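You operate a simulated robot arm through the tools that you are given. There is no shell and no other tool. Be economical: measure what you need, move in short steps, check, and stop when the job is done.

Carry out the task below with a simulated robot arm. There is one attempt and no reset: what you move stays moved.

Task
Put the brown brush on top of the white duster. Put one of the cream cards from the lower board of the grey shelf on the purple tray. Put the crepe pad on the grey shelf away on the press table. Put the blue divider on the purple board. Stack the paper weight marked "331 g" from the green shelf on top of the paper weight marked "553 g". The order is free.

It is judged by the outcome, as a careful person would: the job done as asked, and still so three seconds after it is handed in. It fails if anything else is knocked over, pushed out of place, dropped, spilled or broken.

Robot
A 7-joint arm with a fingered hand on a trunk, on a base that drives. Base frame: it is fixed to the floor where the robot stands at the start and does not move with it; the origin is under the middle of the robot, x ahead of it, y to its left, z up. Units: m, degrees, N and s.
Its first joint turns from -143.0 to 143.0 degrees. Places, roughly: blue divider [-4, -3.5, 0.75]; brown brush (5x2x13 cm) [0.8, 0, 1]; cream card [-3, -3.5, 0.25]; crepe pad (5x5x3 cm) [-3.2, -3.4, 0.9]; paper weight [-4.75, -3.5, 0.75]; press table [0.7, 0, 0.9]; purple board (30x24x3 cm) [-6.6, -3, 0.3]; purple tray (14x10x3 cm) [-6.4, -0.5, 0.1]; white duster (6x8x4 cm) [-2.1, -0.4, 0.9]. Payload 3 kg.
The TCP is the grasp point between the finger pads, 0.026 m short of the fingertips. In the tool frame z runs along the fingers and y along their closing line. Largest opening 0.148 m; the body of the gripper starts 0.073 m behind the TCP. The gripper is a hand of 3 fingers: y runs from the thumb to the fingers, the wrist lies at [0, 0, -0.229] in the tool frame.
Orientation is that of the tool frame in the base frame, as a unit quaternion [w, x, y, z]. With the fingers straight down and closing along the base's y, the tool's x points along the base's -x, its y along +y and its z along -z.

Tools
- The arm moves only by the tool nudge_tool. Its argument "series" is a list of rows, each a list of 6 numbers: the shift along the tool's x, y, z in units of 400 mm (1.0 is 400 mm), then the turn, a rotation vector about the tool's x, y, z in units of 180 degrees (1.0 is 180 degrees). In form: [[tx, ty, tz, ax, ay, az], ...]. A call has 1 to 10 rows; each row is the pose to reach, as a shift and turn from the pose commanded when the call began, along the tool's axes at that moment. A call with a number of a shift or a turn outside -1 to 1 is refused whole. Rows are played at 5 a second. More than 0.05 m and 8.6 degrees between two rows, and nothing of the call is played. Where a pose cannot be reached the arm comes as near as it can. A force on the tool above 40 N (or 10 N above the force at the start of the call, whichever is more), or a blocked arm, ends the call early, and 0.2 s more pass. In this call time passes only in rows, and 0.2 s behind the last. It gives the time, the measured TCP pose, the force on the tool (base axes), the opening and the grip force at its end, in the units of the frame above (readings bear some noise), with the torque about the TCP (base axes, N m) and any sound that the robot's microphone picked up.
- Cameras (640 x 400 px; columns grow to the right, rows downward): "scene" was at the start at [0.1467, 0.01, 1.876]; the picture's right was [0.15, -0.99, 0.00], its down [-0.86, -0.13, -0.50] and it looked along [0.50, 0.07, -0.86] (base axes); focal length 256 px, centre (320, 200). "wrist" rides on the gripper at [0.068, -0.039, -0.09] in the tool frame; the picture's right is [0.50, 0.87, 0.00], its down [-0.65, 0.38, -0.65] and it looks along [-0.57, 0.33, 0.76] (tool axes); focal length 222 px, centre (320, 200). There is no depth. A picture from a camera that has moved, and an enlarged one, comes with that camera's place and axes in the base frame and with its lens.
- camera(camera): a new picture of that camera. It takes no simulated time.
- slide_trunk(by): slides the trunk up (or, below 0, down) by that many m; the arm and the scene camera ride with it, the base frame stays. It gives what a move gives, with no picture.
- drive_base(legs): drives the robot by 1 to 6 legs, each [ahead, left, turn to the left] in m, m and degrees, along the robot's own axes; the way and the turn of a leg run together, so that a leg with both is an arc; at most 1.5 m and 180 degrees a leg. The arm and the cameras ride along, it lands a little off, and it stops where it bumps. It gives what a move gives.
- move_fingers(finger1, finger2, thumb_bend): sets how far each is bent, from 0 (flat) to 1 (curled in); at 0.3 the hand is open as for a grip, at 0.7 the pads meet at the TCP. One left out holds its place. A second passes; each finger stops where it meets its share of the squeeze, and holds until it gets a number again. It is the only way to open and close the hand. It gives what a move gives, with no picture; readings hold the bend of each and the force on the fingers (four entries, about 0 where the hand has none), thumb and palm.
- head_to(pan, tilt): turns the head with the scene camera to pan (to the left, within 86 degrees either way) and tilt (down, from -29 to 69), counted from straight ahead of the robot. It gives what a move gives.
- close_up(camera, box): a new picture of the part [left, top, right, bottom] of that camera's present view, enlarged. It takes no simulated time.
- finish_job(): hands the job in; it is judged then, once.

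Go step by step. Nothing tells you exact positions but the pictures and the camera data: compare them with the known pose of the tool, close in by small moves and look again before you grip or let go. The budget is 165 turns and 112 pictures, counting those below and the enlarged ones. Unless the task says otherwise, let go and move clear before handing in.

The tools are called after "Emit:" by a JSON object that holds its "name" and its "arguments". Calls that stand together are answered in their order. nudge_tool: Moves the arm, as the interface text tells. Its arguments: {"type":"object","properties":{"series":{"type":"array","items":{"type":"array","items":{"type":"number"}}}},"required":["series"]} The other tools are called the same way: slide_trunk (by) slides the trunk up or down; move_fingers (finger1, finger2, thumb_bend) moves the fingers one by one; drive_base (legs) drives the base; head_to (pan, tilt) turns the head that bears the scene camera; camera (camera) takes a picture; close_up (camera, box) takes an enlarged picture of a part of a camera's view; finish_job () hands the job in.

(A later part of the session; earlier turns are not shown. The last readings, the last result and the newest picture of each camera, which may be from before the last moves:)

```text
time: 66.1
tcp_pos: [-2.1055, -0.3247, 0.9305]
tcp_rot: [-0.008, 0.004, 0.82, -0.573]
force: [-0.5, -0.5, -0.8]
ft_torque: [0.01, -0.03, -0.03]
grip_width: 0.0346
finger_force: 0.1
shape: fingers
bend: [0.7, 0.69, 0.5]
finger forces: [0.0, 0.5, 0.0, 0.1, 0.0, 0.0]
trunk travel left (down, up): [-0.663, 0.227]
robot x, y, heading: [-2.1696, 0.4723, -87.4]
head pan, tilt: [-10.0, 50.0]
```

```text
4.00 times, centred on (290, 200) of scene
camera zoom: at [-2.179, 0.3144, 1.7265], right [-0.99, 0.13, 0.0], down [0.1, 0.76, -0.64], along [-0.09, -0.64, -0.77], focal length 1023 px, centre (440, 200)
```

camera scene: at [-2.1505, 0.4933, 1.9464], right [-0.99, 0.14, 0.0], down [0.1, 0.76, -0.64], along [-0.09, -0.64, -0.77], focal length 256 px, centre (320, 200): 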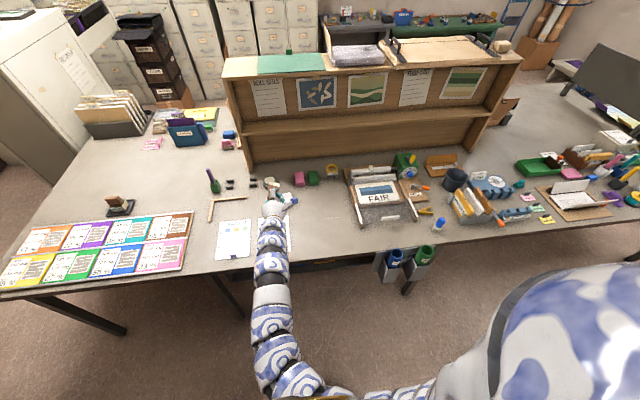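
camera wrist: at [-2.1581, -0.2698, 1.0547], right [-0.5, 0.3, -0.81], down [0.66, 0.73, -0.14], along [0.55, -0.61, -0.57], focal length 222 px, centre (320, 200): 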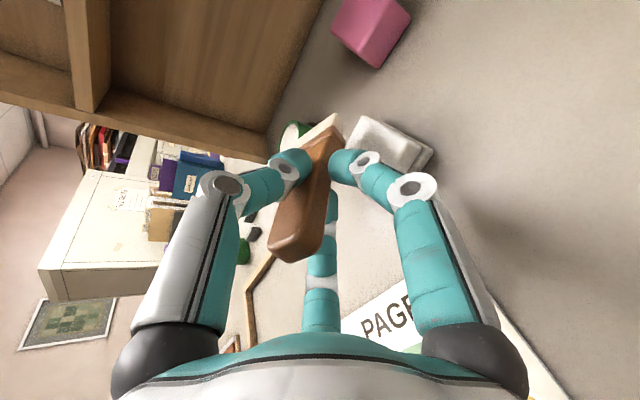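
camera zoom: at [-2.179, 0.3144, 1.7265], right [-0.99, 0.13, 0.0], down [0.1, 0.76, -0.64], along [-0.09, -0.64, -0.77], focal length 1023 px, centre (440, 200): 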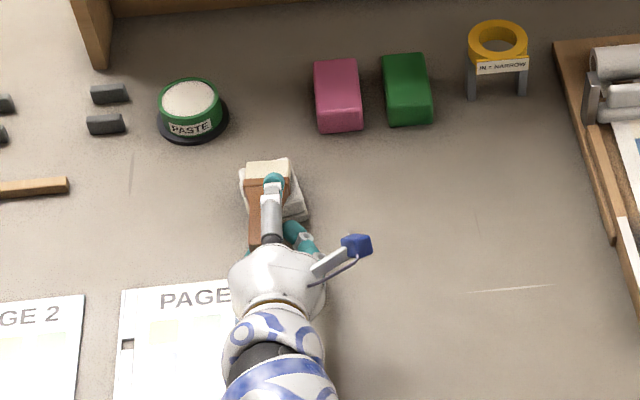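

The brush came along with the fingers. I'll pinch it again and move it forward 3 cm so its middle is well over the duster.

Emit:
{"name": "move_fingers", "arguments": {"thumb_bend": 0.68}}

Emit:
{"name": "nudge_tool", "arguments": {"series": [[0, -0.006, 0.013, 0, 0, 0], [0, -0.012, 0.03, 0, 0, 0], [0, -0.02, 0.05, 0, 0, 0], [0, -0.026, 0.066, 0, 0, 0]]}}

Emit:
{"name": "close_up", "arguments": {"camera": "wrist", "box": [240, 80, 480, 280]}}

Emit:
{"name": "close_up", "arguments": {"camera": "scene", "box": [240, 160, 340, 230]}}

```text
time: 67.1
tcp_pos: [-2.1045, -0.3244, 0.9296]
tcp_rot: [-0.008, 0.004, 0.819, -0.574]
force: [0.3, -0.1, -0.1]
ft_torque: [-0.01, -0.03, -0.02]
grip_width: 0.0112
finger_force: 4.6
shape: fingers
bend: [0.69, 0.67, 0.65]
finger forces: [0.5, 4.2, 0.0, 0.0, 4.4, 0.0]
trunk travel left (down, up): [-0.663, 0.227]
robot x, y, heading: [-2.1678, 0.473, -87.7]
head pan, tilt: [-10.0, 50.0]
```

```text
time: 68.1
tcp_pos: [-2.1055, -0.3534, 0.9297]
tcp_rot: [-0.007, 0.003, 0.819, -0.574]
force: [0.7, -0.6, 0.6]
ft_torque: [0.0, 0.0, -0.03]
grip_width: 0.0106
finger_force: 4.5
shape: fingers
bend: [0.69, 0.67, 0.65]
finger forces: [0.4, 5.0, 0.1, 0.1, 4.6, 0.0]
trunk travel left (down, up): [-0.663, 0.227]
robot x, y, heading: [-2.1751, 0.4698, -87.6]
head pan, tilt: [-10.0, 50.0]
```

```text
2.00 times, centred on (360, 180) of wrist
camera zoom: at [-2.1709, -0.2804, 0.9985], right [-0.5, 0.3, -0.81], down [0.66, 0.73, -0.14], along [0.55, -0.61, -0.57], focal length 444 px, centre (240, 240)
```

zoom: 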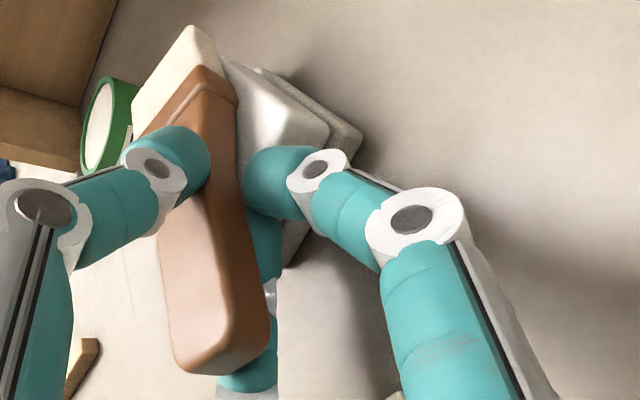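

```text
5.71 times, centred on (290, 195) of scene
camera zoom: at [-2.179, 0.3144, 1.7265], right [-0.99, 0.13, 0.0], down [0.1, 0.76, -0.64], along [-0.09, -0.64, -0.77], focal length 1462 px, centre (491, 229)
```

zoom: 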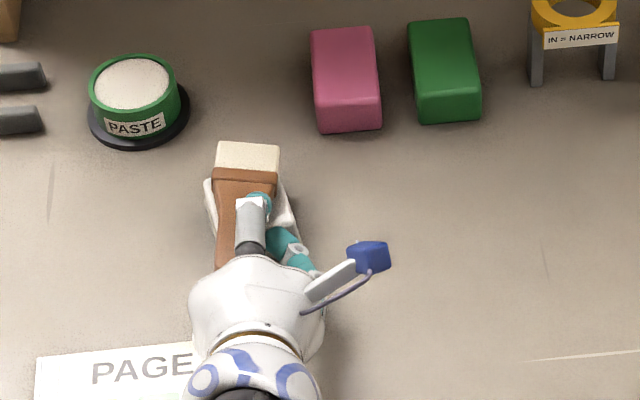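

The brush's middle is now over the duster (bristle end about 1.5 cm past its far edge). I'll open the fingers moderately to let it settle.

Emit:
{"name": "move_fingers", "arguments": {"finger1": 0.6, "finger2": 0.6, "thumb_bend": 0.6}}

Emit:
{"name": "close_up", "arguments": {"camera": "wrist", "box": [240, 80, 480, 280]}}

Emit:
{"name": "close_up", "arguments": {"camera": "scene", "box": [240, 160, 340, 230]}}

```text
time: 69.1
tcp_pos: [-2.1057, -0.3528, 0.9288]
tcp_rot: [-0.007, 0.003, 0.819, -0.574]
force: [-0.5, 0.0, -0.4]
ft_torque: [0.02, 0.02, -0.01]
grip_width: 0.0291
finger_force: 0.6
shape: fingers
bend: [0.6, 0.6, 0.6]
finger forces: [0.0, 0.3, 0.1, 0.1, 0.0, 0.0]
trunk travel left (down, up): [-0.663, 0.227]
robot x, y, heading: [-2.1698, 0.468, -87.6]
head pan, tilt: [-10.0, 50.0]
```

```text
2.00 times, centred on (360, 180) of wrist
camera zoom: at [-2.1711, -0.2802, 0.998], right [-0.5, 0.3, -0.81], down [0.66, 0.73, -0.14], along [0.55, -0.61, -0.57], focal length 444 px, centre (240, 240)
```

zoom: 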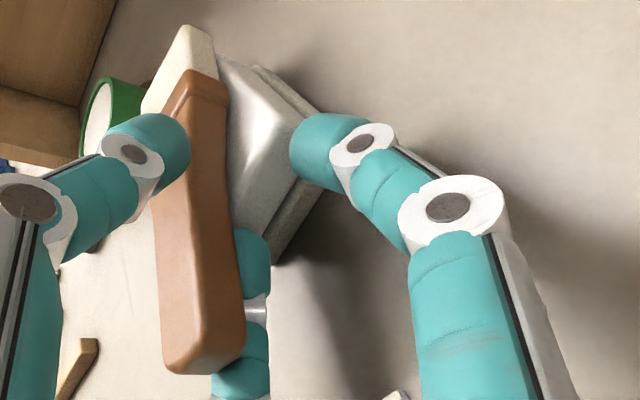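

```text
5.71 times, centred on (290, 195) of scene
camera zoom: at [-2.1789, 0.3144, 1.7265], right [-0.99, 0.13, 0.0], down [0.1, 0.76, -0.64], along [-0.09, -0.64, -0.77], focal length 1462 px, centre (491, 229)
```

zoom: 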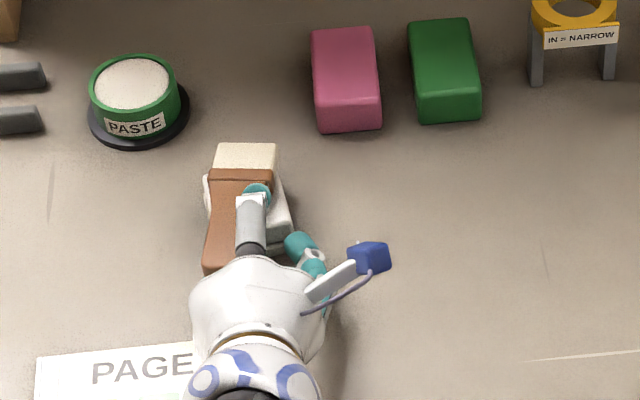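

The brush rests on the duster with one finger still touching the handle. I'll open the fingers a bit more.

Emit:
{"name": "move_fingers", "arguments": {"finger1": 0.5, "finger2": 0.5, "thumb_bend": 0.5}}

Emit:
{"name": "close_up", "arguments": {"camera": "wrist", "box": [240, 80, 480, 280]}}

Emit:
{"name": "close_up", "arguments": {"camera": "scene", "box": [240, 160, 340, 230]}}

```text
time: 70.1
tcp_pos: [-2.1051, -0.3531, 0.929]
tcp_rot: [-0.007, 0.003, 0.819, -0.574]
force: [1.1, 0.1, 0.4]
ft_torque: [0.01, 0.02, -0.01]
grip_width: 0.0616
finger_force: 0.1
shape: fingers
bend: [0.5, 0.5, 0.5]
finger forces: [0.0, 0.2, 0.0, 0.1, 0.0, 0.0]
trunk travel left (down, up): [-0.663, 0.227]
robot x, y, heading: [-2.1709, 0.4666, -87.7]
head pan, tilt: [-10.0, 50.0]
```

```text
2.00 times, centred on (360, 180) of wrist
camera zoom: at [-2.1711, -0.2802, 0.9981], right [-0.5, 0.3, -0.81], down [0.66, 0.73, -0.14], along [0.55, -0.61, -0.57], focal length 444 px, centre (240, 240)
```

zoom: 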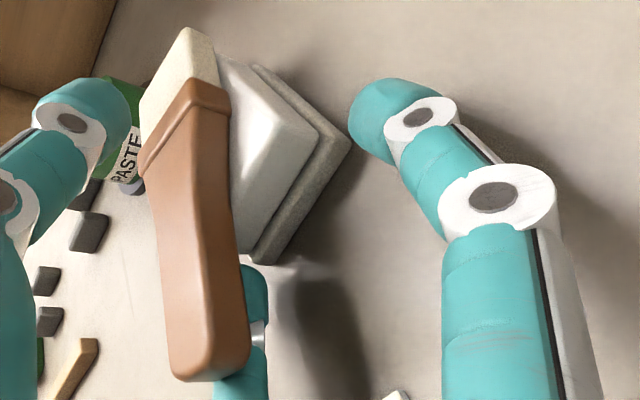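

```text
5.71 times, centred on (290, 195) of scene
camera zoom: at [-2.179, 0.3144, 1.7265], right [-0.99, 0.13, 0.0], down [0.1, 0.76, -0.64], along [-0.09, -0.64, -0.77], focal length 1462 px, centre (491, 229)
```

zoom: 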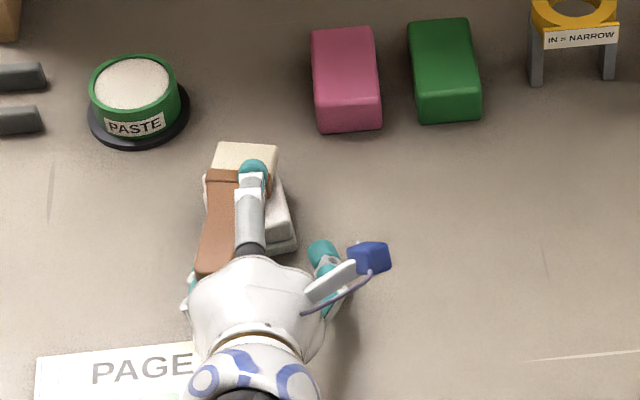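

The brush lies on the duster. I'll ease the finger sideways off the handle and withdraw straight back, then check.

Emit:
{"name": "nudge_tool", "arguments": {"series": [[-0.015, 0.005, 0, 0, 0, 0], [-0.03, 0.01, 0, 0, 0, 0], [-0.03, 0.025, -0.05, 0, 0, 0], [-0.03, 0.04, -0.1, 0, 0, 0], [-0.03, 0.06, -0.17, 0, 0, 0], [-0.03, 0.06, -0.25, 0, 0, 0]]}}

Emit:
{"name": "close_up", "arguments": {"camera": "scene", "box": [240, 150, 360, 230]}}

```text
time: 71.5
tcp_pos: [-2.0915, -0.2508, 0.9401]
tcp_rot: [-0.007, 0.003, 0.819, -0.574]
force: [-0.1, 0.3, 0.8]
ft_torque: [0.01, 0.0, -0.05]
grip_width: 0.0618
finger_force: 0.0
shape: fingers
bend: [0.5, 0.5, 0.5]
finger forces: [0.1, 0.1, 0.0, 0.0, 0.1, 0.0]
trunk travel left (down, up): [-0.663, 0.227]
robot x, y, heading: [-2.1726, 0.47, -87.4]
head pan, tilt: [-10.0, 50.0]
```

```text
5.00 times, centred on (300, 190) of scene
camera zoom: at [-2.1792, 0.3148, 1.7265], right [-0.99, 0.13, 0.0], down [0.1, 0.76, -0.64], along [-0.09, -0.64, -0.77], focal length 1279 px, centre (420, 250)
```

zoom: 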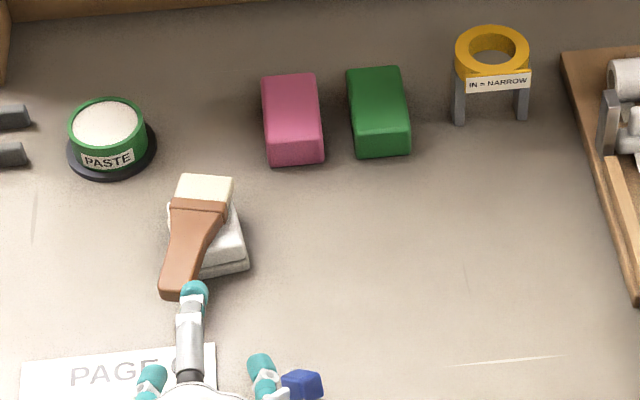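

The brush rests on the duster. I'll raise the arm, back off and drive along the lane to the far end of the room, looking as I go.

Emit:
{"name": "slide_trunk", "arguments": {"by": 0.22}}

Emit:
{"name": "drive_base", "arguments": {"legs": [[-0.25, 0, 0], [0, 0, -92], [1.5, 0, 0]]}}

Emit:
{"name": "head_to", "arguments": {"pan": 15, "tilt": 20}}

Emit:
{"name": "camera", "arguments": {"camera": "scene"}}

```text
time: 73.9
tcp_pos: [-2.0895, -0.2535, 1.1596]
tcp_rot: [-0.007, 0.004, 0.819, -0.574]
force: [-0.2, 0.5, -1.2]
ft_torque: [0.01, 0.0, -0.01]
grip_width: 0.0617
finger_force: 0.0
shape: fingers
bend: [0.5, 0.5, 0.5]
finger forces: [0.0, 0.1, 0.1, 0.0, 0.0, 0.1]
trunk travel left (down, up): [-0.883, 0.007]
robot x, y, heading: [-2.1736, 0.4699, -87.9]
head pan, tilt: [-10.0, 50.0]
```

```text
time: 86.8
tcp_pos: [-4.4351, 0.7475, 1.1591]
tcp_rot: [-0.426, 0.604, 0.554, -0.383]
force: [0.0, 0.2, 0.4]
ft_torque: [0.01, -0.01, 0.03]
grip_width: 0.0621
finger_force: 0.1
shape: fingers
bend: [0.5, 0.5, 0.5]
finger forces: [0.0, 0.0, 0.1, 0.1, 0.0, 0.1]
trunk travel left (down, up): [-0.883, 0.007]
robot x, y, heading: [-3.7084, 0.7687, 177.7]
head pan, tilt: [-10.0, 50.0]
```

```text
time: 87.8
tcp_pos: [-4.4364, 0.7475, 1.1597]
tcp_rot: [-0.427, 0.604, 0.553, -0.383]
force: [0.3, -1.1, -0.4]
ft_torque: [0.01, -0.01, 0.06]
grip_width: 0.0617
finger_force: 0.1
shape: fingers
bend: [0.5, 0.5, 0.5]
finger forces: [0.1, 0.0, 0.0, 0.1, 0.0, 0.1]
trunk travel left (down, up): [-0.883, 0.007]
robot x, y, heading: [-3.7112, 0.7705, 177.8]
head pan, tilt: [15.0, 20.0]
```

```text
69 pictures are left
camera scene: at [-3.8793, 0.7536, 1.992], right [-0.22, 0.98, 0.0], down [0.33, 0.08, -0.94], along [-0.92, -0.21, -0.34], focal length 256 px, centre (320, 200)
```

scene: 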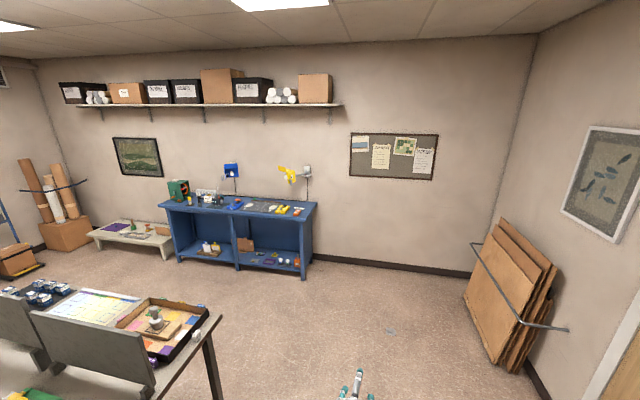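

I see the blue bench with a purple item on its lower board, a low white bench with the purple board, and the way round the table's end. I'll drive round towards the green and grey shelves.

Emit:
{"name": "drive_base", "arguments": {"legs": [[1.5, 0, 0], [0.25, 0, 0], [0, 0, 92], [1.5, 0, 0], [1.1, 0, 0]]}}

Emit:
{"name": "head_to", "arguments": {"pan": 35, "tilt": 35}}

Emit:
{"name": "camera", "arguments": {"camera": "scene"}}

```text
time: 112.8
tcp_pos: [-5.3012, -2.5135, 1.1595]
tcp_rot: [-0.01, 0.007, 0.82, -0.573]
force: [0.0, 0.0, 0.0]
ft_torque: [0.0, 0.0, -0.01]
grip_width: 0.0619
finger_force: 0.1
shape: fingers
bend: [0.5, 0.5, 0.5]
finger forces: [0.0, 0.0, 0.1, 0.0, 0.0, 0.0]
trunk travel left (down, up): [-0.883, 0.007]
robot x, y, heading: [-5.3738, -1.7915, -88.4]
head pan, tilt: [15.0, 20.0]
```

```text
time: 113.6
tcp_pos: [-5.3015, -2.5129, 1.1595]
tcp_rot: [-0.01, 0.007, 0.82, -0.572]
force: [0.0, -0.5, -0.7]
ft_torque: [-0.02, 0.0, 0.02]
grip_width: 0.0618
finger_force: 0.0
shape: fingers
bend: [0.5, 0.5, 0.5]
finger forces: [0.1, 0.0, 0.0, 0.0, 0.1, 0.0]
trunk travel left (down, up): [-0.883, 0.007]
robot x, y, heading: [-5.3741, -1.7893, -88.4]
head pan, tilt: [35.0, 35.0]
```

```text
68 pictures are left
camera scene: at [-5.3211, -1.9408, 1.9682], right [-0.8, -0.6, 0.0], down [-0.34, 0.46, -0.82], along [0.49, -0.66, -0.57], focal length 256 px, centre (320, 200)
```

scene: 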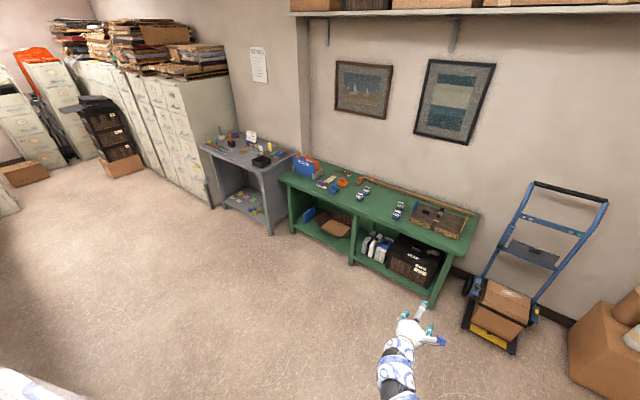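

The green shelf holds several blue weights. I'll zoom in on both shelves.

Emit:
{"name": "close_up", "arguments": {"camera": "scene", "box": [190, 120, 490, 300]}}

```text
2.13 times, centred on (340, 210) of scene
camera zoom: at [-5.3211, -1.9408, 1.9682], right [-0.8, -0.6, 0.0], down [-0.34, 0.46, -0.82], along [0.49, -0.66, -0.57], focal length 546 px, centre (277, 179)
```

zoom: 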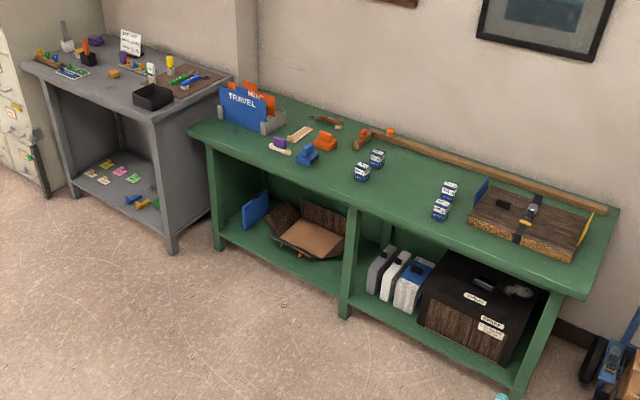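

Weights stand in two pairs on the green shelf; the blue "TRAVEL" divider is in a holder at its left end; the crepe pad and cards are on the grey shelf. I'll drive up in front of the weights and point the hand down.

Emit:
{"name": "drive_base", "arguments": {"legs": [[0.4, 0.66, 0], [0.68, 0, 0]]}}

Emit:
{"name": "nudge_tool", "arguments": {"series": [[0, 0, 0, -0.045, 0, 0], [0, 0, 0, -0.09, 0, 0], [0, 0, 0, -0.135, 0, 0], [0, 0, 0, -0.18, 0, 0], [0, 0, 0, -0.225, 0, 0], [0, 0, 0, -0.27, 0, 0], [0, 0, 0, -0.315, 0, 0], [0, 0, 0, -0.36, 0, 0], [0, 0, 0, -0.389, 0, 0]]}}

Emit:
{"name": "head_to", "arguments": {"pan": 0, "tilt": 50}}

Emit:
{"name": "camera", "arguments": {"camera": "scene"}}

```text
time: 121.2
tcp_pos: [-4.5994, -3.5724, 1.1597]
tcp_rot: [-0.009, 0.006, 0.82, -0.572]
force: [0.3, -0.8, -0.5]
ft_torque: [0.0, 0.01, 0.0]
grip_width: 0.0618
finger_force: 0.1
shape: fingers
bend: [0.5, 0.5, 0.5]
finger forces: [0.0, 0.0, 0.0, 0.0, 0.0, 0.0]
trunk travel left (down, up): [-0.883, 0.007]
robot x, y, heading: [-4.6773, -2.8494, -88.3]
head pan, tilt: [35.0, 35.0]
```

```text
time: 123.2
tcp_pos: [-4.5985, -3.5711, 1.1599]
tcp_rot: [-0.005, 0.011, 1.0, 0.002]
force: [-0.6, 0.5, 0.6]
ft_torque: [0.01, 0.02, -0.01]
grip_width: 0.062
finger_force: 0.1
shape: fingers
bend: [0.5, 0.5, 0.5]
finger forces: [0.0, 0.1, 0.1, 0.0, 0.1, 0.0]
trunk travel left (down, up): [-0.883, 0.007]
robot x, y, heading: [-4.6795, -2.8493, -88.2]
head pan, tilt: [35.0, 35.0]
```

```text
time: 124.2
tcp_pos: [-4.5976, -3.5718, 1.1596]
tcp_rot: [-0.004, 0.009, 1.0, 0.0]
force: [-0.4, 0.5, -0.1]
ft_torque: [-0.01, 0.0, 0.02]
grip_width: 0.0618
finger_force: 0.2
shape: fingers
bend: [0.5, 0.5, 0.5]
finger forces: [0.0, 0.0, 0.1, 0.0, 0.0, 0.1]
trunk travel left (down, up): [-0.883, 0.007]
robot x, y, heading: [-4.6693, -2.8501, -87.6]
head pan, tilt: [0.0, 50.0]
```

```text
66 pictures are left
camera scene: at [-4.6691, -3.0048, 1.9465], right [-1.0, -0.04, 0.0], down [-0.03, 0.77, -0.64], along [0.02, -0.64, -0.77], focal length 256 px, centre (320, 200)
```

scene: 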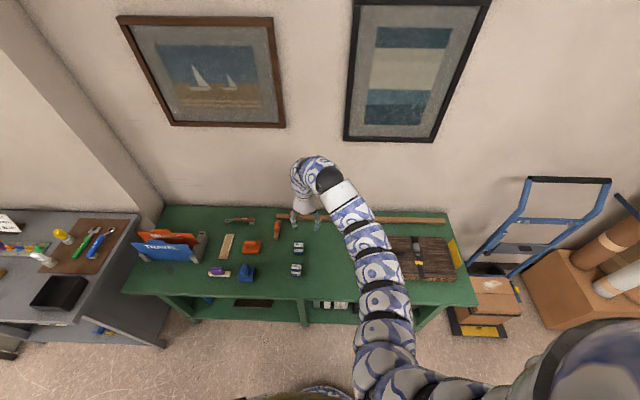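

Two weights are visible left of the arm. I'll zoom in to read the labels.

Emit:
{"name": "close_up", "arguments": {"camera": "scene", "box": [270, 230, 330, 290]}}

Emit:
{"name": "close_up", "arguments": {"camera": "wrist", "box": [60, 0, 580, 300]}}

```text
6.67 times, centred on (300, 260) of scene
camera zoom: at [-4.6691, -3.0048, 1.9465], right [-1.0, -0.04, 0.0], down [-0.03, 0.77, -0.64], along [0.02, -0.64, -0.77], focal length 1706 px, centre (453, -200)
```

zoom: 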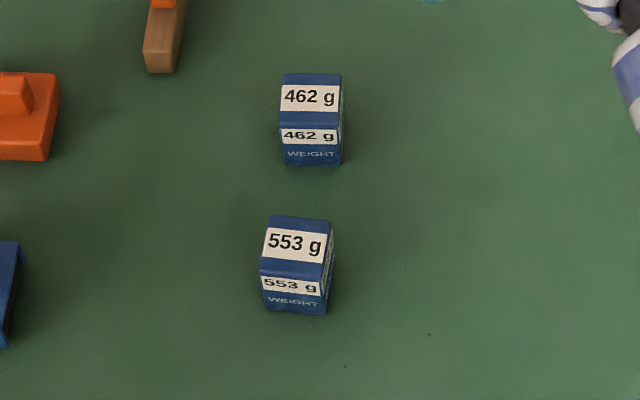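

```text
1.23 times, centred on (320, 150) of wrist
camera zoom: at [-4.6651, -3.6083, 1.2516], right [-0.48, 0.88, 0.0], down [0.67, 0.36, 0.65], along [0.57, 0.32, -0.76], focal length 273 px, centre (320, 262)
```

zoom: 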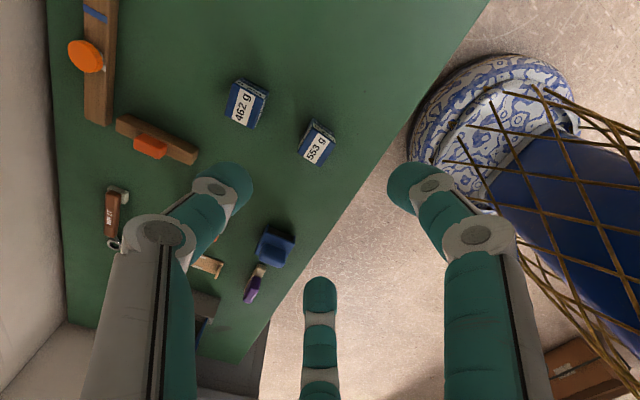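

I see "462 g" behind and "553 g" in front at about (-4.544, -3.535), top z≈0.825. The other pair is under the arm; I'll sidestep right and look with the wrist camera.

Emit:
{"name": "drive_base", "arguments": {"legs": [[0, -0.25, 0]]}}

Emit:
{"name": "close_up", "arguments": {"camera": "wrist", "box": [160, 0, 500, 210]}}

```text
time: 126.0
tcp_pos: [-4.8439, -3.581, 1.16]
tcp_rot: [-0.003, 0.007, 1.0, 0.001]
force: [0.5, 0.6, 0.1]
ft_torque: [-0.02, 0.01, -0.01]
grip_width: 0.0619
finger_force: 0.3
shape: fingers
bend: [0.5, 0.5, 0.5]
finger forces: [0.1, 0.1, 0.0, 0.1, 0.0, 0.0]
trunk travel left (down, up): [-0.883, 0.007]
robot x, y, heading: [-4.9219, -2.8602, -87.6]
head pan, tilt: [0.0, 50.0]
```

```text
1.88 times, centred on (330, 105) of wrist
camera zoom: at [-4.9111, -3.618, 1.2516], right [-0.49, 0.87, 0.0], down [0.66, 0.37, 0.65], along [0.56, 0.32, -0.76], focal length 418 px, centre (301, 379)
```

zoom: 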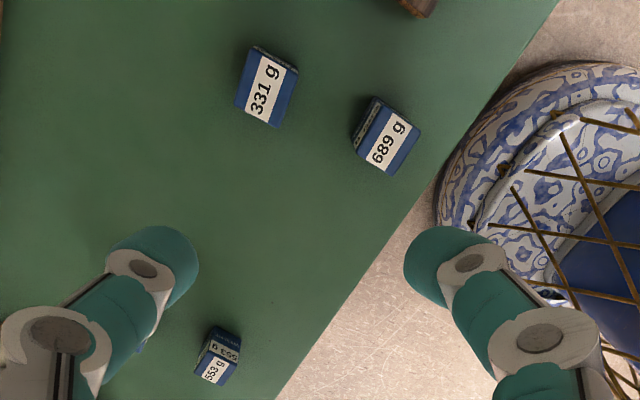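

"331 g" is the rear one at about (-4.861, -3.622). I'll shift the robot over it, open the hand enough, and lower partway to check.

Emit:
{"name": "drive_base", "arguments": {"legs": [[0.041, -0.017, 0]]}}

Emit:
{"name": "move_fingers", "arguments": {"finger1": 0.38, "finger2": 0.38, "thumb_bend": 0.38}}

Emit:
{"name": "slide_trunk", "arguments": {"by": -0.24}}

Emit:
{"name": "camera", "arguments": {"camera": "wrist"}}

```text
time: 126.9
tcp_pos: [-4.86, -3.6248, 1.1588]
tcp_rot: [-0.004, 0.007, 1.0, 0.002]
force: [-0.2, 0.0, 0.8]
ft_torque: [0.0, -0.04, -0.01]
grip_width: 0.0618
finger_force: 0.0
shape: fingers
bend: [0.5, 0.5, 0.5]
finger forces: [0.1, 0.0, 0.0, 0.0, 0.0, 0.1]
trunk travel left (down, up): [-0.883, 0.007]
robot x, y, heading: [-4.9405, -2.9003, -87.7]
head pan, tilt: [0.0, 50.0]
```

```text
time: 127.9
tcp_pos: [-4.8586, -3.6224, 1.1601]
tcp_rot: [-0.005, 0.008, 1.0, 0.001]
force: [-0.9, -0.3, -0.5]
ft_torque: [0.02, 0.02, 0.01]
grip_width: 0.101
finger_force: 0.0
shape: fingers
bend: [0.38, 0.38, 0.38]
finger forces: [0.0, 0.0, 0.1, 0.1, 0.1, 0.0]
trunk travel left (down, up): [-0.883, 0.007]
robot x, y, heading: [-4.9407, -2.9025, -87.7]
head pan, tilt: [0.0, 50.0]
```

```text
time: 130.4
tcp_pos: [-4.8592, -3.6226, 0.9197]
tcp_rot: [-0.004, 0.007, 1.0, 0.001]
force: [-0.6, 0.1, -0.1]
ft_torque: [-0.01, 0.03, -0.01]
grip_width: 0.101
finger_force: 0.0
shape: fingers
bend: [0.38, 0.38, 0.38]
finger forces: [0.0, 0.1, 0.0, 0.0, 0.0, 0.1]
trunk travel left (down, up): [-0.643, 0.247]
robot x, y, heading: [-4.9418, -2.9033, -87.5]
head pan, tilt: [0.0, 50.0]
```

```text
62 pictures are left
camera wrist: at [-4.9264, -3.6603, 1.0115], right [-0.49, 0.87, 0.01], down [0.67, 0.37, 0.65], along [0.56, 0.32, -0.76], focal length 222 px, centre (320, 200)
```

wrist: 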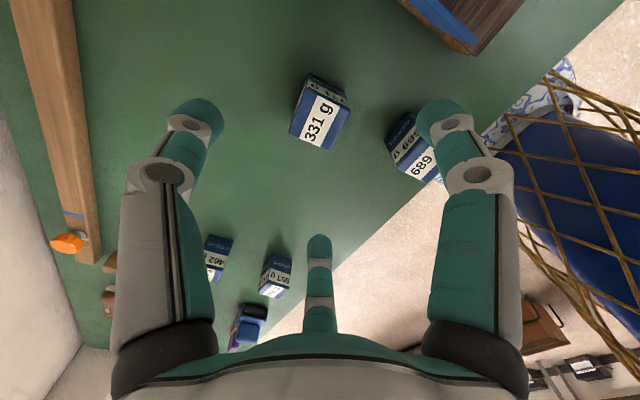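

The weight is directly beneath the hand, top about z=0.80. I'll lower with the trunk then finish with guarded small steps.

Emit:
{"name": "slide_trunk", "arguments": {"by": -0.08}}

Emit:
{"name": "nudge_tool", "arguments": {"series": [[0, 0, 0.025, 0, 0, 0], [0, 0, 0.05, 0, 0, 0], [0, 0, 0.075, 0, 0, 0], [0, 0, 0.1, 0, 0, 0], [0, 0, 0.112, 0, 0, 0]]}}

Emit:
{"name": "camera", "arguments": {"camera": "wrist"}}

```text
time: 131.6
tcp_pos: [-4.8585, -3.6232, 0.8392]
tcp_rot: [-0.004, 0.007, 1.0, 0.001]
force: [0.3, 1.1, 0.0]
ft_torque: [0.0, -0.03, 0.02]
grip_width: 0.101
finger_force: 0.1
shape: fingers
bend: [0.38, 0.38, 0.38]
finger forces: [0.0, 0.0, 0.0, 0.1, 0.0, 0.0]
trunk travel left (down, up): [-0.563, 0.327]
robot x, y, heading: [-4.9421, -2.902, -87.7]
head pan, tilt: [0.0, 50.0]
```

```text
time: 132.8
tcp_pos: [-4.859, -3.6235, 0.795]
tcp_rot: [-0.005, 0.006, 1.0, 0.001]
force: [-0.1, -0.7, 0.3]
ft_torque: [0.01, -0.01, 0.01]
grip_width: 0.1012
finger_force: 0.1
shape: fingers
bend: [0.38, 0.38, 0.38]
finger forces: [0.0, 0.0, 0.0, 0.0, 0.0, 0.0]
trunk travel left (down, up): [-0.563, 0.327]
robot x, y, heading: [-4.9425, -2.9015, -87.5]
head pan, tilt: [0.0, 50.0]
```

```text
61 pictures are left
camera wrist: at [-4.9262, -3.6601, 0.8871], right [-0.49, 0.87, 0.01], down [0.67, 0.37, 0.65], along [0.56, 0.32, -0.76], focal length 222 px, centre (320, 200)
```

wrist: 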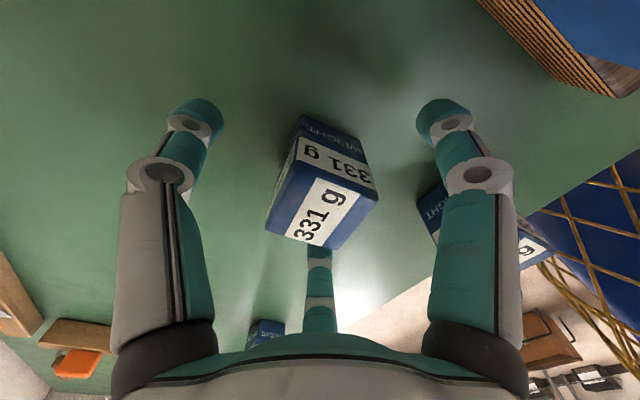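

The weight is centred between the fingers. Closing.

Emit:
{"name": "nudge_tool", "arguments": {"series": [[0, 0, 0.01, 0, 0, 0]]}}

Emit:
{"name": "move_fingers", "arguments": {"finger1": 0.7, "finger2": 0.7, "thumb_bend": 0.7}}

Emit:
{"name": "slide_trunk", "arguments": {"by": 0.12}}

Emit:
{"name": "camera", "arguments": {"camera": "wrist"}}

```text
time: 133.2
tcp_pos: [-4.8584, -3.6227, 0.7906]
tcp_rot: [-0.004, 0.007, 1.0, 0.001]
force: [0.6, 0.3, -0.8]
ft_torque: [0.03, -0.02, 0.01]
grip_width: 0.1009
finger_force: 0.1
shape: fingers
bend: [0.38, 0.38, 0.38]
finger forces: [0.1, 0.0, 0.0, 0.1, 0.0, 0.0]
trunk travel left (down, up): [-0.563, 0.327]
robot x, y, heading: [-4.9412, -2.8974, -87.6]
head pan, tilt: [0.0, 50.0]
```

```text
time: 134.2
tcp_pos: [-4.8588, -3.6238, 0.7903]
tcp_rot: [-0.005, 0.007, 1.0, 0.001]
force: [-0.5, -0.4, 0.2]
ft_torque: [-0.02, -0.04, -0.02]
grip_width: 0.0342
finger_force: 16.2
shape: fingers
bend: [0.57, 0.56, 0.62]
finger forces: [9.4, 11.1, 0.0, 0.1, 12.3, 0.0]
trunk travel left (down, up): [-0.563, 0.327]
robot x, y, heading: [-4.9412, -2.9032, -87.6]
head pan, tilt: [0.0, 50.0]
```

```text
time: 135.7
tcp_pos: [-4.8588, -3.6227, 0.9109]
tcp_rot: [-0.004, 0.007, 1.0, 0.001]
force: [0.1, -0.4, -3.4]
ft_torque: [-0.03, 0.0, -0.01]
grip_width: 0.0341
finger_force: 16.0
shape: fingers
bend: [0.57, 0.56, 0.62]
finger forces: [9.2, 10.8, 0.0, 0.1, 12.0, 0.1]
trunk travel left (down, up): [-0.683, 0.207]
robot x, y, heading: [-4.9378, -2.8943, -87.6]
head pan, tilt: [0.0, 50.0]
```

```text
60 pictures are left
camera wrist: at [-4.926, -3.6605, 1.0034], right [-0.49, 0.87, 0.01], down [0.67, 0.37, 0.65], along [0.56, 0.32, -0.76], focal length 222 px, centre (320, 200)
```

wrist: 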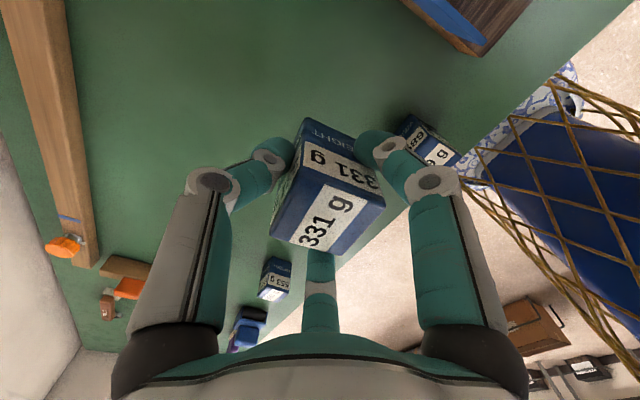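

The "331 g" weight is held (about 3.4 N). I'll carry it over to the "553 g" weight at about (-4.540, -3.539).

Emit:
{"name": "drive_base", "arguments": {"legs": [[-0.0705, 0.322, 0]]}}

Emit:
{"name": "camera", "arguments": {"camera": "wrist"}}

Emit:
{"name": "head_to", "arguments": {"pan": -8, "tilt": 55}}

Emit:
{"name": "camera", "arguments": {"camera": "scene"}}

```text
time: 137.8
tcp_pos: [-4.5425, -3.5379, 0.9124]
tcp_rot: [-0.005, 0.006, 1.0, 0.001]
force: [0.5, -0.2, -3.2]
ft_torque: [-0.02, 0.04, -0.03]
grip_width: 0.034
finger_force: 15.6
shape: fingers
bend: [0.57, 0.56, 0.62]
finger forces: [9.1, 10.8, 0.0, 0.0, 12.0, 0.0]
trunk travel left (down, up): [-0.683, 0.207]
robot x, y, heading: [-4.6271, -2.8135, -87.8]
head pan, tilt: [0.0, 50.0]
```

```text
59 pictures are left
camera wrist: at [-4.6094, -3.5759, 1.0036], right [-0.49, 0.87, 0.01], down [0.67, 0.37, 0.65], along [0.56, 0.32, -0.76], focal length 222 px, centre (320, 200)
```

wrist: 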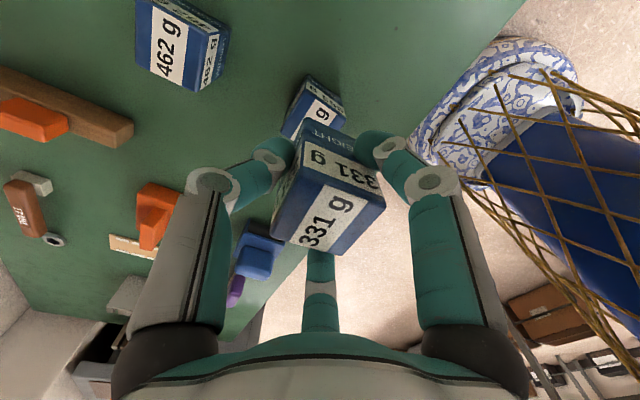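

```text
time: 138.5
tcp_pos: [-4.5437, -3.538, 0.9117]
tcp_rot: [-0.004, 0.007, 1.0, 0.0]
force: [0.3, 0.8, -3.4]
ft_torque: [-0.01, 0.04, 0.03]
grip_width: 0.0338
finger_force: 15.8
shape: fingers
bend: [0.57, 0.56, 0.62]
finger forces: [9.1, 10.7, 0.1, 0.0, 11.9, 0.0]
trunk travel left (down, up): [-0.683, 0.207]
robot x, y, heading: [-4.6285, -2.8152, -87.7]
head pan, tilt: [-8.0, 55.0]
```

```text
58 pictures are left
camera scene: at [-4.6277, -2.9675, 1.7399], right [-1.0, 0.1, 0.0], down [0.08, 0.82, -0.57], along [-0.06, -0.57, -0.82], focal length 256 px, centre (320, 200)
```

scene: 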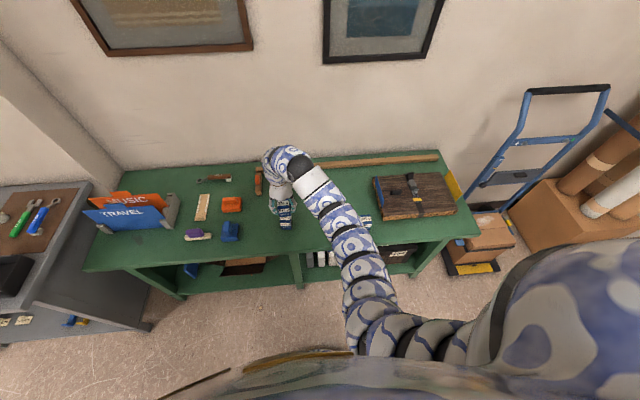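

The 331 g weight is lined up above the 553 g one. I'll lower, finishing with guarded steps until contact.

Emit:
{"name": "slide_trunk", "arguments": {"by": -0.066}}

Emit:
{"name": "nudge_tool", "arguments": {"series": [[0, 0, 0.01, 0, 0, 0], [0, 0, 0.018, 0, 0, 0], [0, 0, 0.024, 0, 0, 0]]}}

Emit:
{"name": "close_up", "arguments": {"camera": "scene", "box": [250, 170, 320, 240]}}

```text
time: 139.6
tcp_pos: [-4.543, -3.5383, 0.847]
tcp_rot: [-0.004, 0.007, 1.0, -0.001]
force: [0.3, -8.7, 24.1]
ft_torque: [-0.25, -0.05, 0.03]
grip_width: 0.028
finger_force: 18.7
shape: fingers
bend: [0.59, 0.57, 0.65]
finger forces: [10.6, 11.4, 0.1, 0.1, 15.4, 0.0]
trunk travel left (down, up): [-0.617, 0.273]
robot x, y, heading: [-4.6258, -2.8133, -87.7]
head pan, tilt: [-8.0, 55.0]
```

```text
time: 140.4
tcp_pos: [-4.5416, -3.5396, 0.8389]
tcp_rot: [-0.002, 0.008, 1.0, -0.002]
force: [-1.6, -4.1, 25.3]
ft_torque: [0.13, -0.23, -0.03]
grip_width: 0.0257
finger_force: 22.7
shape: fingers
bend: [0.59, 0.56, 0.65]
finger forces: [12.0, 21.3, 0.0, 0.0, 11.6, 0.0]
trunk travel left (down, up): [-0.617, 0.273]
robot x, y, heading: [-4.6247, -2.8154, -87.8]
head pan, tilt: [-8.0, 55.0]
stopped in row 3: the force on the tool passed its limit (the readings are from after the stop); the commanded pose is now the measured one
```

```text
5.71 times, centred on (285, 205) of scene
camera zoom: at [-4.6285, -2.9657, 1.6741], right [-1.0, 0.1, 0.0], down [0.08, 0.81, -0.57], along [-0.06, -0.57, -0.82], focal length 1462 px, centre (520, 171)
```

zoom: 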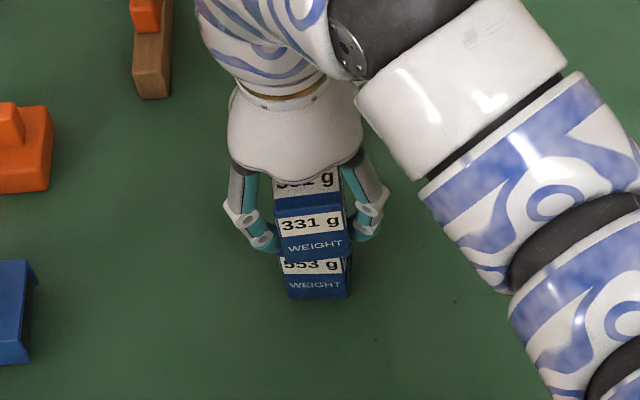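

The weight is down on the other (about 25 N), slightly tilted from pressing. I'll ease up a few millimetres and look.

Emit:
{"name": "nudge_tool", "arguments": {"series": [[0, 0, -0.012, 0, 0, 0], [0, 0, -0.02, 0, 0, 0]]}}

Emit:
{"name": "close_up", "arguments": {"camera": "scene", "box": [255, 185, 315, 235]}}

```text
time: 141.0
tcp_pos: [-4.5407, -3.5399, 0.8429]
tcp_rot: [-0.003, 0.007, 1.0, 0.001]
force: [0.3, 0.3, -4.3]
ft_torque: [-0.03, 0.01, 0.0]
grip_width: 0.0257
finger_force: 13.3
shape: fingers
bend: [0.58, 0.56, 0.65]
finger forces: [9.3, 10.1, 0.0, 0.0, 7.7, 0.1]
trunk travel left (down, up): [-0.617, 0.273]
robot x, y, heading: [-4.6238, -2.8165, -87.6]
head pan, tilt: [-8.0, 55.0]
```

```text
8.00 times, centred on (285, 210) of scene
camera zoom: at [-4.6279, -2.9677, 1.6735], right [-1.0, 0.1, 0.0], down [0.08, 0.82, -0.57], along [-0.06, -0.57, -0.82], focal length 2047 px, centre (600, 120)
```

zoom: 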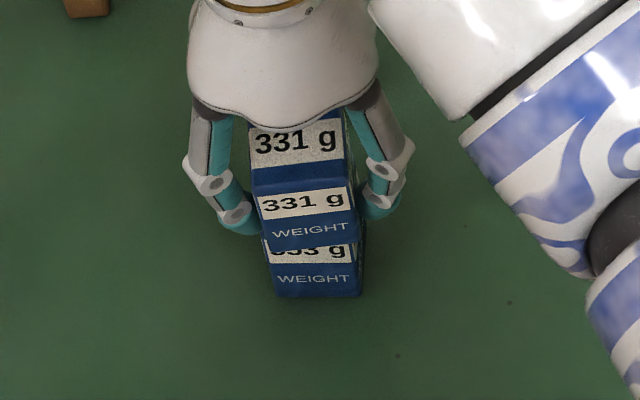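

It hangs free now, some 6 mm off in x and y and turned by a few degrees. I'll correct that and lower again.

Emit:
{"name": "nudge_tool", "arguments": {"series": [[0, 0, -0.008, 0, 0, 0], [0.0125, -0.015, -0.008, 0, 0, 0.033], [0.0125, -0.015, 0.0, 0, 0, 0.033], [0.0125, -0.015, 0.005, 0, 0, 0.033]]}}

Emit:
{"name": "close_up", "arguments": {"camera": "scene", "box": [255, 185, 315, 235]}}

```text
time: 142.0
tcp_pos: [-4.5466, -3.5463, 0.8433]
tcp_rot: [-0.003, 0.059, 0.998, 0.0]
force: [-0.3, -0.8, -2.5]
ft_torque: [0.0, -0.04, -0.04]
grip_width: 0.0256
finger_force: 13.8
shape: fingers
bend: [0.58, 0.56, 0.65]
finger forces: [9.6, 10.2, 0.1, 0.1, 7.8, 0.0]
trunk travel left (down, up): [-0.617, 0.273]
robot x, y, heading: [-4.6276, -2.8147, -87.7]
head pan, tilt: [-8.0, 55.0]
```

```text
8.00 times, centred on (285, 210) of scene
camera zoom: at [-4.628, -2.9674, 1.674], right [-1.0, 0.1, 0.0], down [0.08, 0.82, -0.57], along [-0.06, -0.57, -0.82], focal length 2047 px, centre (600, 120)
```

zoom: 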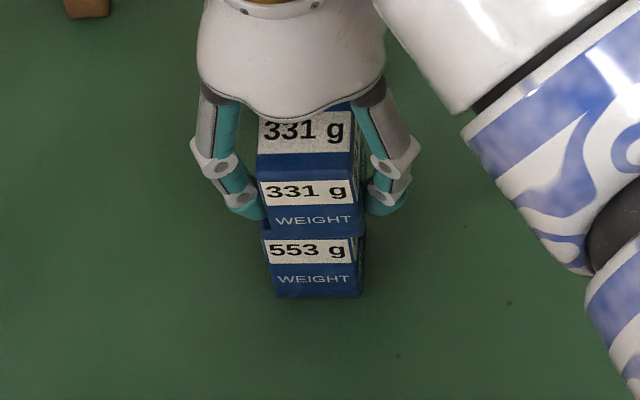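

Nicely aligned. Lowering the last millimetres and releasing.

Emit:
{"name": "nudge_tool", "arguments": {"series": [[0, 0, 0.005, 0, 0, 0], [0, 0, 0.009, 0, 0, 0]]}}

```text
time: 142.6
tcp_pos: [-4.5467, -3.5465, 0.8399]
tcp_rot: [-0.003, 0.06, 0.998, -0.002]
force: [0.0, 1.3, 11.6]
ft_torque: [0.24, -0.15, 0.04]
grip_width: 0.0255
finger_force: 15.4
shape: fingers
bend: [0.58, 0.56, 0.65]
finger forces: [10.7, 12.6, 0.1, 0.1, 8.0, 0.0]
trunk travel left (down, up): [-0.617, 0.273]
robot x, y, heading: [-4.624, -2.8158, -87.7]
head pan, tilt: [-8.0, 55.0]
```

Contact is made. Releasing evenly, then rising.

Emit:
{"name": "move_fingers", "arguments": {"finger1": 0.5, "finger2": 0.5, "thumb_bend": 0.55}}

Emit:
{"name": "move_fingers", "arguments": {"finger1": 0.36, "finger2": 0.36, "thumb_bend": 0.36}}

Emit:
{"name": "slide_trunk", "arguments": {"by": 0.2}}

Emit:
{"name": "camera", "arguments": {"camera": "wrist"}}

```text
time: 143.6
tcp_pos: [-4.5465, -3.5462, 0.8383]
tcp_rot: [-0.004, 0.059, 0.998, 0.0]
force: [-1.8, -1.4, 13.3]
ft_torque: [0.12, -0.4, -0.09]
grip_width: 0.0535
finger_force: 6.5
shape: fingers
bend: [0.5, 0.54, 0.55]
finger forces: [0.0, 13.6, 0.0, 0.0, 0.0, 0.1]
trunk travel left (down, up): [-0.617, 0.273]
robot x, y, heading: [-4.6236, -2.8162, -87.6]
head pan, tilt: [-8.0, 55.0]
```

```text
time: 144.6
tcp_pos: [-4.5459, -3.5469, 0.8385]
tcp_rot: [-0.004, 0.06, 0.998, -0.001]
force: [-0.3, -0.4, -0.3]
ft_torque: [0.01, 0.02, 0.0]
grip_width: 0.1071
finger_force: 0.0
shape: fingers
bend: [0.36, 0.36, 0.36]
finger forces: [0.0, 0.0, 0.0, 0.0, 0.0, 0.0]
trunk travel left (down, up): [-0.617, 0.273]
robot x, y, heading: [-4.6202, -2.8157, -87.7]
head pan, tilt: [-8.0, 55.0]
```

```text
time: 146.8
tcp_pos: [-4.5451, -3.5465, 1.0384]
tcp_rot: [-0.004, 0.059, 0.998, 0.0]
force: [0.0, -0.3, 0.8]
ft_torque: [0.0, -0.01, 0.02]
grip_width: 0.1073
finger_force: 0.0
shape: fingers
bend: [0.36, 0.36, 0.36]
finger forces: [0.1, 0.1, 0.0, 0.0, 0.0, 0.0]
trunk travel left (down, up): [-0.817, 0.073]
robot x, y, heading: [-4.63, -2.8132, -87.7]
head pan, tilt: [-8.0, 55.0]
```

```text
54 pictures are left
camera wrist: at [-4.6173, -3.5764, 1.1305], right [-0.39, 0.92, 0.0], down [0.7, 0.3, 0.65], along [0.6, 0.26, -0.76], focal length 222 px, centre (320, 200)
```

wrist: 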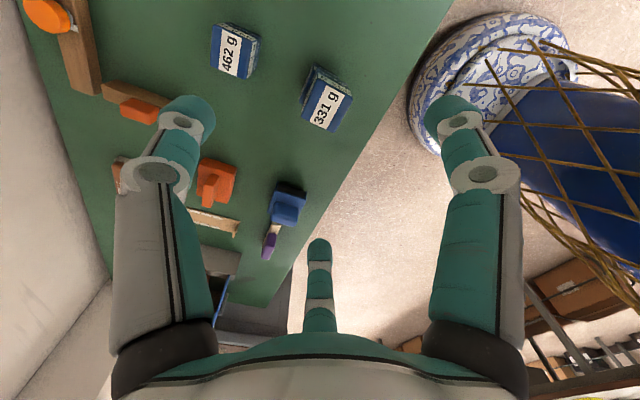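

The stack stands. Next the blue divider: I'll raise, sidestep left and look at it closely.

Emit:
{"name": "slide_trunk", "arguments": {"by": 0.07}}

Emit:
{"name": "drive_base", "arguments": {"legs": [[-0.1, 0.3, 0]]}}

Emit:
{"name": "head_to", "arguments": {"pan": 25, "tilt": 45}}

Emit:
{"name": "camera", "arguments": {"camera": "scene"}}

```text
time: 147.9
tcp_pos: [-4.5462, -3.5467, 1.1085]
tcp_rot: [-0.004, 0.06, 0.998, 0.0]
force: [0.8, -0.9, -0.1]
ft_torque: [0.0, 0.01, 0.0]
grip_width: 0.1074
finger_force: 0.1
shape: fingers
bend: [0.36, 0.36, 0.36]
finger forces: [0.1, 0.1, 0.1, 0.0, 0.0, 0.0]
trunk travel left (down, up): [-0.887, 0.003]
robot x, y, heading: [-4.6262, -2.8146, -87.7]
head pan, tilt: [-8.0, 55.0]
```

```text
time: 150.0
tcp_pos: [-4.2513, -3.4347, 1.1083]
tcp_rot: [-0.003, 0.062, 0.998, 0.0]
force: [0.6, 0.5, 0.7]
ft_torque: [0.01, 0.01, -0.01]
grip_width: 0.1071
finger_force: 0.1
shape: fingers
bend: [0.36, 0.36, 0.36]
finger forces: [0.1, 0.0, 0.0, 0.0, 0.1, 0.0]
trunk travel left (down, up): [-0.887, 0.003]
robot x, y, heading: [-4.3272, -2.703, -87.8]
head pan, tilt: [-8.0, 55.0]
```

```text
time: 151.0
tcp_pos: [-4.2507, -3.4348, 1.1081]
tcp_rot: [-0.004, 0.063, 0.998, -0.001]
force: [0.0, 0.0, 0.4]
ft_torque: [0.02, 0.03, -0.03]
grip_width: 0.1075
finger_force: 0.0
shape: fingers
bend: [0.36, 0.36, 0.36]
finger forces: [0.1, 0.0, 0.0, 0.0, 0.0, 0.0]
trunk travel left (down, up): [-0.887, 0.003]
robot x, y, heading: [-4.3253, -2.7054, -88.1]
head pan, tilt: [25.0, 45.0]
```

```text
53 pictures are left
camera scene: at [-4.2845, -2.8564, 1.9573], right [-0.89, -0.45, 0.0], down [-0.32, 0.63, -0.71], along [0.32, -0.63, -0.71], focal length 256 px, centre (320, 200)
```

scene: 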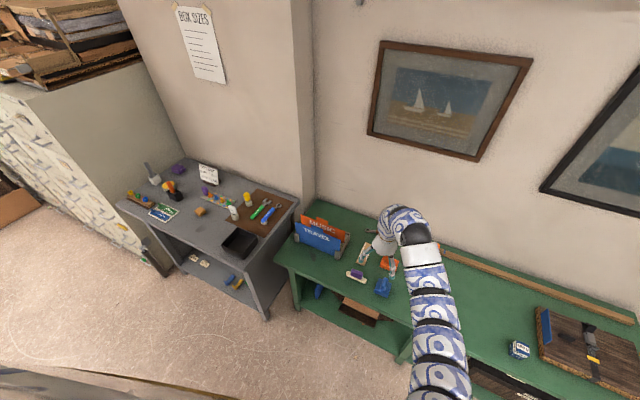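

Emit:
{"name": "close_up", "arguments": {"camera": "scene", "box": [270, 200, 370, 280]}}

Emit:
{"name": "close_up", "arguments": {"camera": "scene", "box": [120, 150, 280, 310]}}

```text
5.00 times, centred on (320, 240) of scene
camera zoom: at [-4.2845, -2.8564, 1.9573], right [-0.89, -0.45, 0.0], down [-0.32, 0.63, -0.71], along [0.32, -0.63, -0.71], focal length 1279 px, centre (320, 0)
```

zoom: 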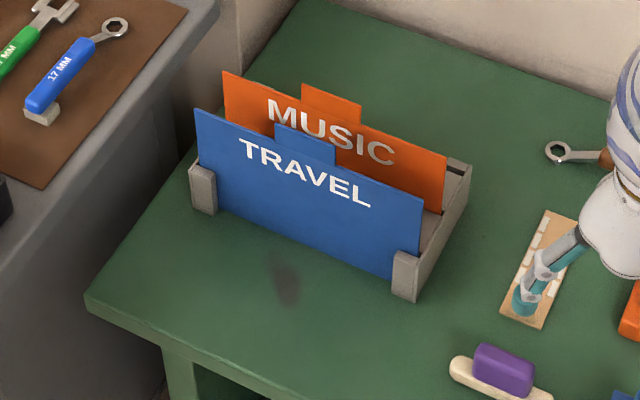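

```text
2.50 times, centred on (200, 230) of scene
camera zoom: at [-4.2845, -2.8564, 1.9573], right [-0.89, -0.45, 0.0], down [-0.32, 0.63, -0.71], along [0.32, -0.63, -0.71], focal length 640 px, centre (620, 125)
```

zoom: 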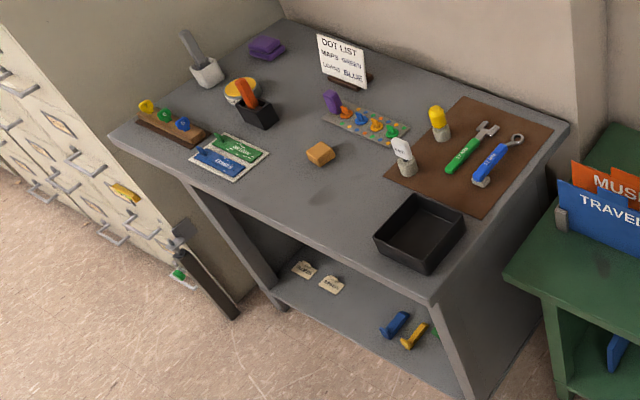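

The divider is a 26x15 cm upright plate in a holder at y≈-3.575, tab centred near x=-3.90, tab top z≈0.94. The "MUSIC" plate is 6.5 cm behind it. I'll square the hand and go above the tab.

Emit:
{"name": "nudge_tool", "arguments": {"series": [[0, 0, 0, 0, 0, -0.037]]}}

Emit:
{"name": "drive_base", "arguments": {"legs": [[0.07, 0.3, 0], [0.072, 0.043, 0]]}}

Emit:
{"name": "move_fingers", "arguments": {"finger1": 0.48, "finger2": 0.48, "thumb_bend": 0.52}}

Emit:
{"name": "camera", "arguments": {"camera": "wrist"}}

```text
time: 151.4
tcp_pos: [-4.2514, -3.4346, 1.1091]
tcp_rot: [-0.003, 0.004, 1.0, -0.001]
force: [0.7, 0.0, -0.5]
ft_torque: [0.01, 0.02, 0.0]
grip_width: 0.1077
finger_force: 0.1
shape: fingers
bend: [0.36, 0.36, 0.36]
finger forces: [0.1, 0.0, 0.0, 0.0, 0.0, 0.0]
trunk travel left (down, up): [-0.887, 0.003]
robot x, y, heading: [-4.3276, -2.6974, -87.9]
head pan, tilt: [25.0, 45.0]
```

```text
time: 154.2
tcp_pos: [-3.8909, -3.5649, 1.1084]
tcp_rot: [-0.003, 0.001, 1.0, -0.001]
force: [-0.7, -0.6, 0.3]
ft_torque: [0.02, 0.01, -0.01]
grip_width: 0.1073
finger_force: 0.1
shape: fingers
bend: [0.36, 0.36, 0.36]
finger forces: [0.0, 0.0, 0.0, 0.0, 0.0, 0.1]
trunk travel left (down, up): [-0.887, 0.003]
robot x, y, heading: [-3.9713, -2.8361, -87.7]
head pan, tilt: [25.0, 45.0]
```

```text
time: 155.2
tcp_pos: [-3.892, -3.5638, 1.1084]
tcp_rot: [-0.004, 0.001, 1.0, -0.001]
force: [-0.4, 0.7, -0.6]
ft_torque: [0.01, 0.04, -0.04]
grip_width: 0.0627
finger_force: 0.1
shape: fingers
bend: [0.48, 0.48, 0.52]
finger forces: [0.1, 0.0, 0.1, 0.0, 0.0, 0.1]
trunk travel left (down, up): [-0.887, 0.003]
robot x, y, heading: [-3.9667, -2.8345, -87.6]
head pan, tilt: [25.0, 45.0]
```

```text
50 pictures are left
camera wrist: at [-3.9587, -3.6019, 1.2006], right [-0.5, 0.87, 0.0], down [0.66, 0.38, 0.65], along [0.56, 0.32, -0.76], focal length 222 px, centre (320, 200)
```

wrist: 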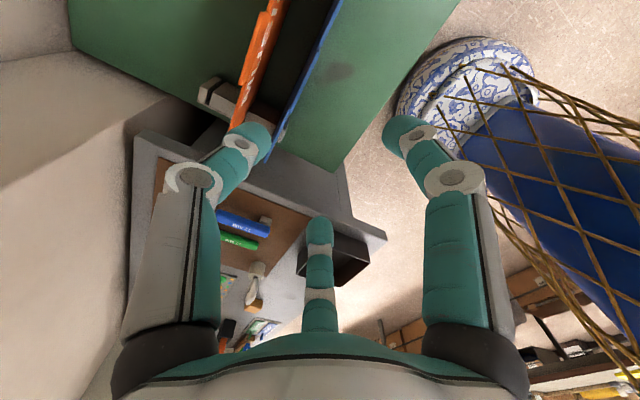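

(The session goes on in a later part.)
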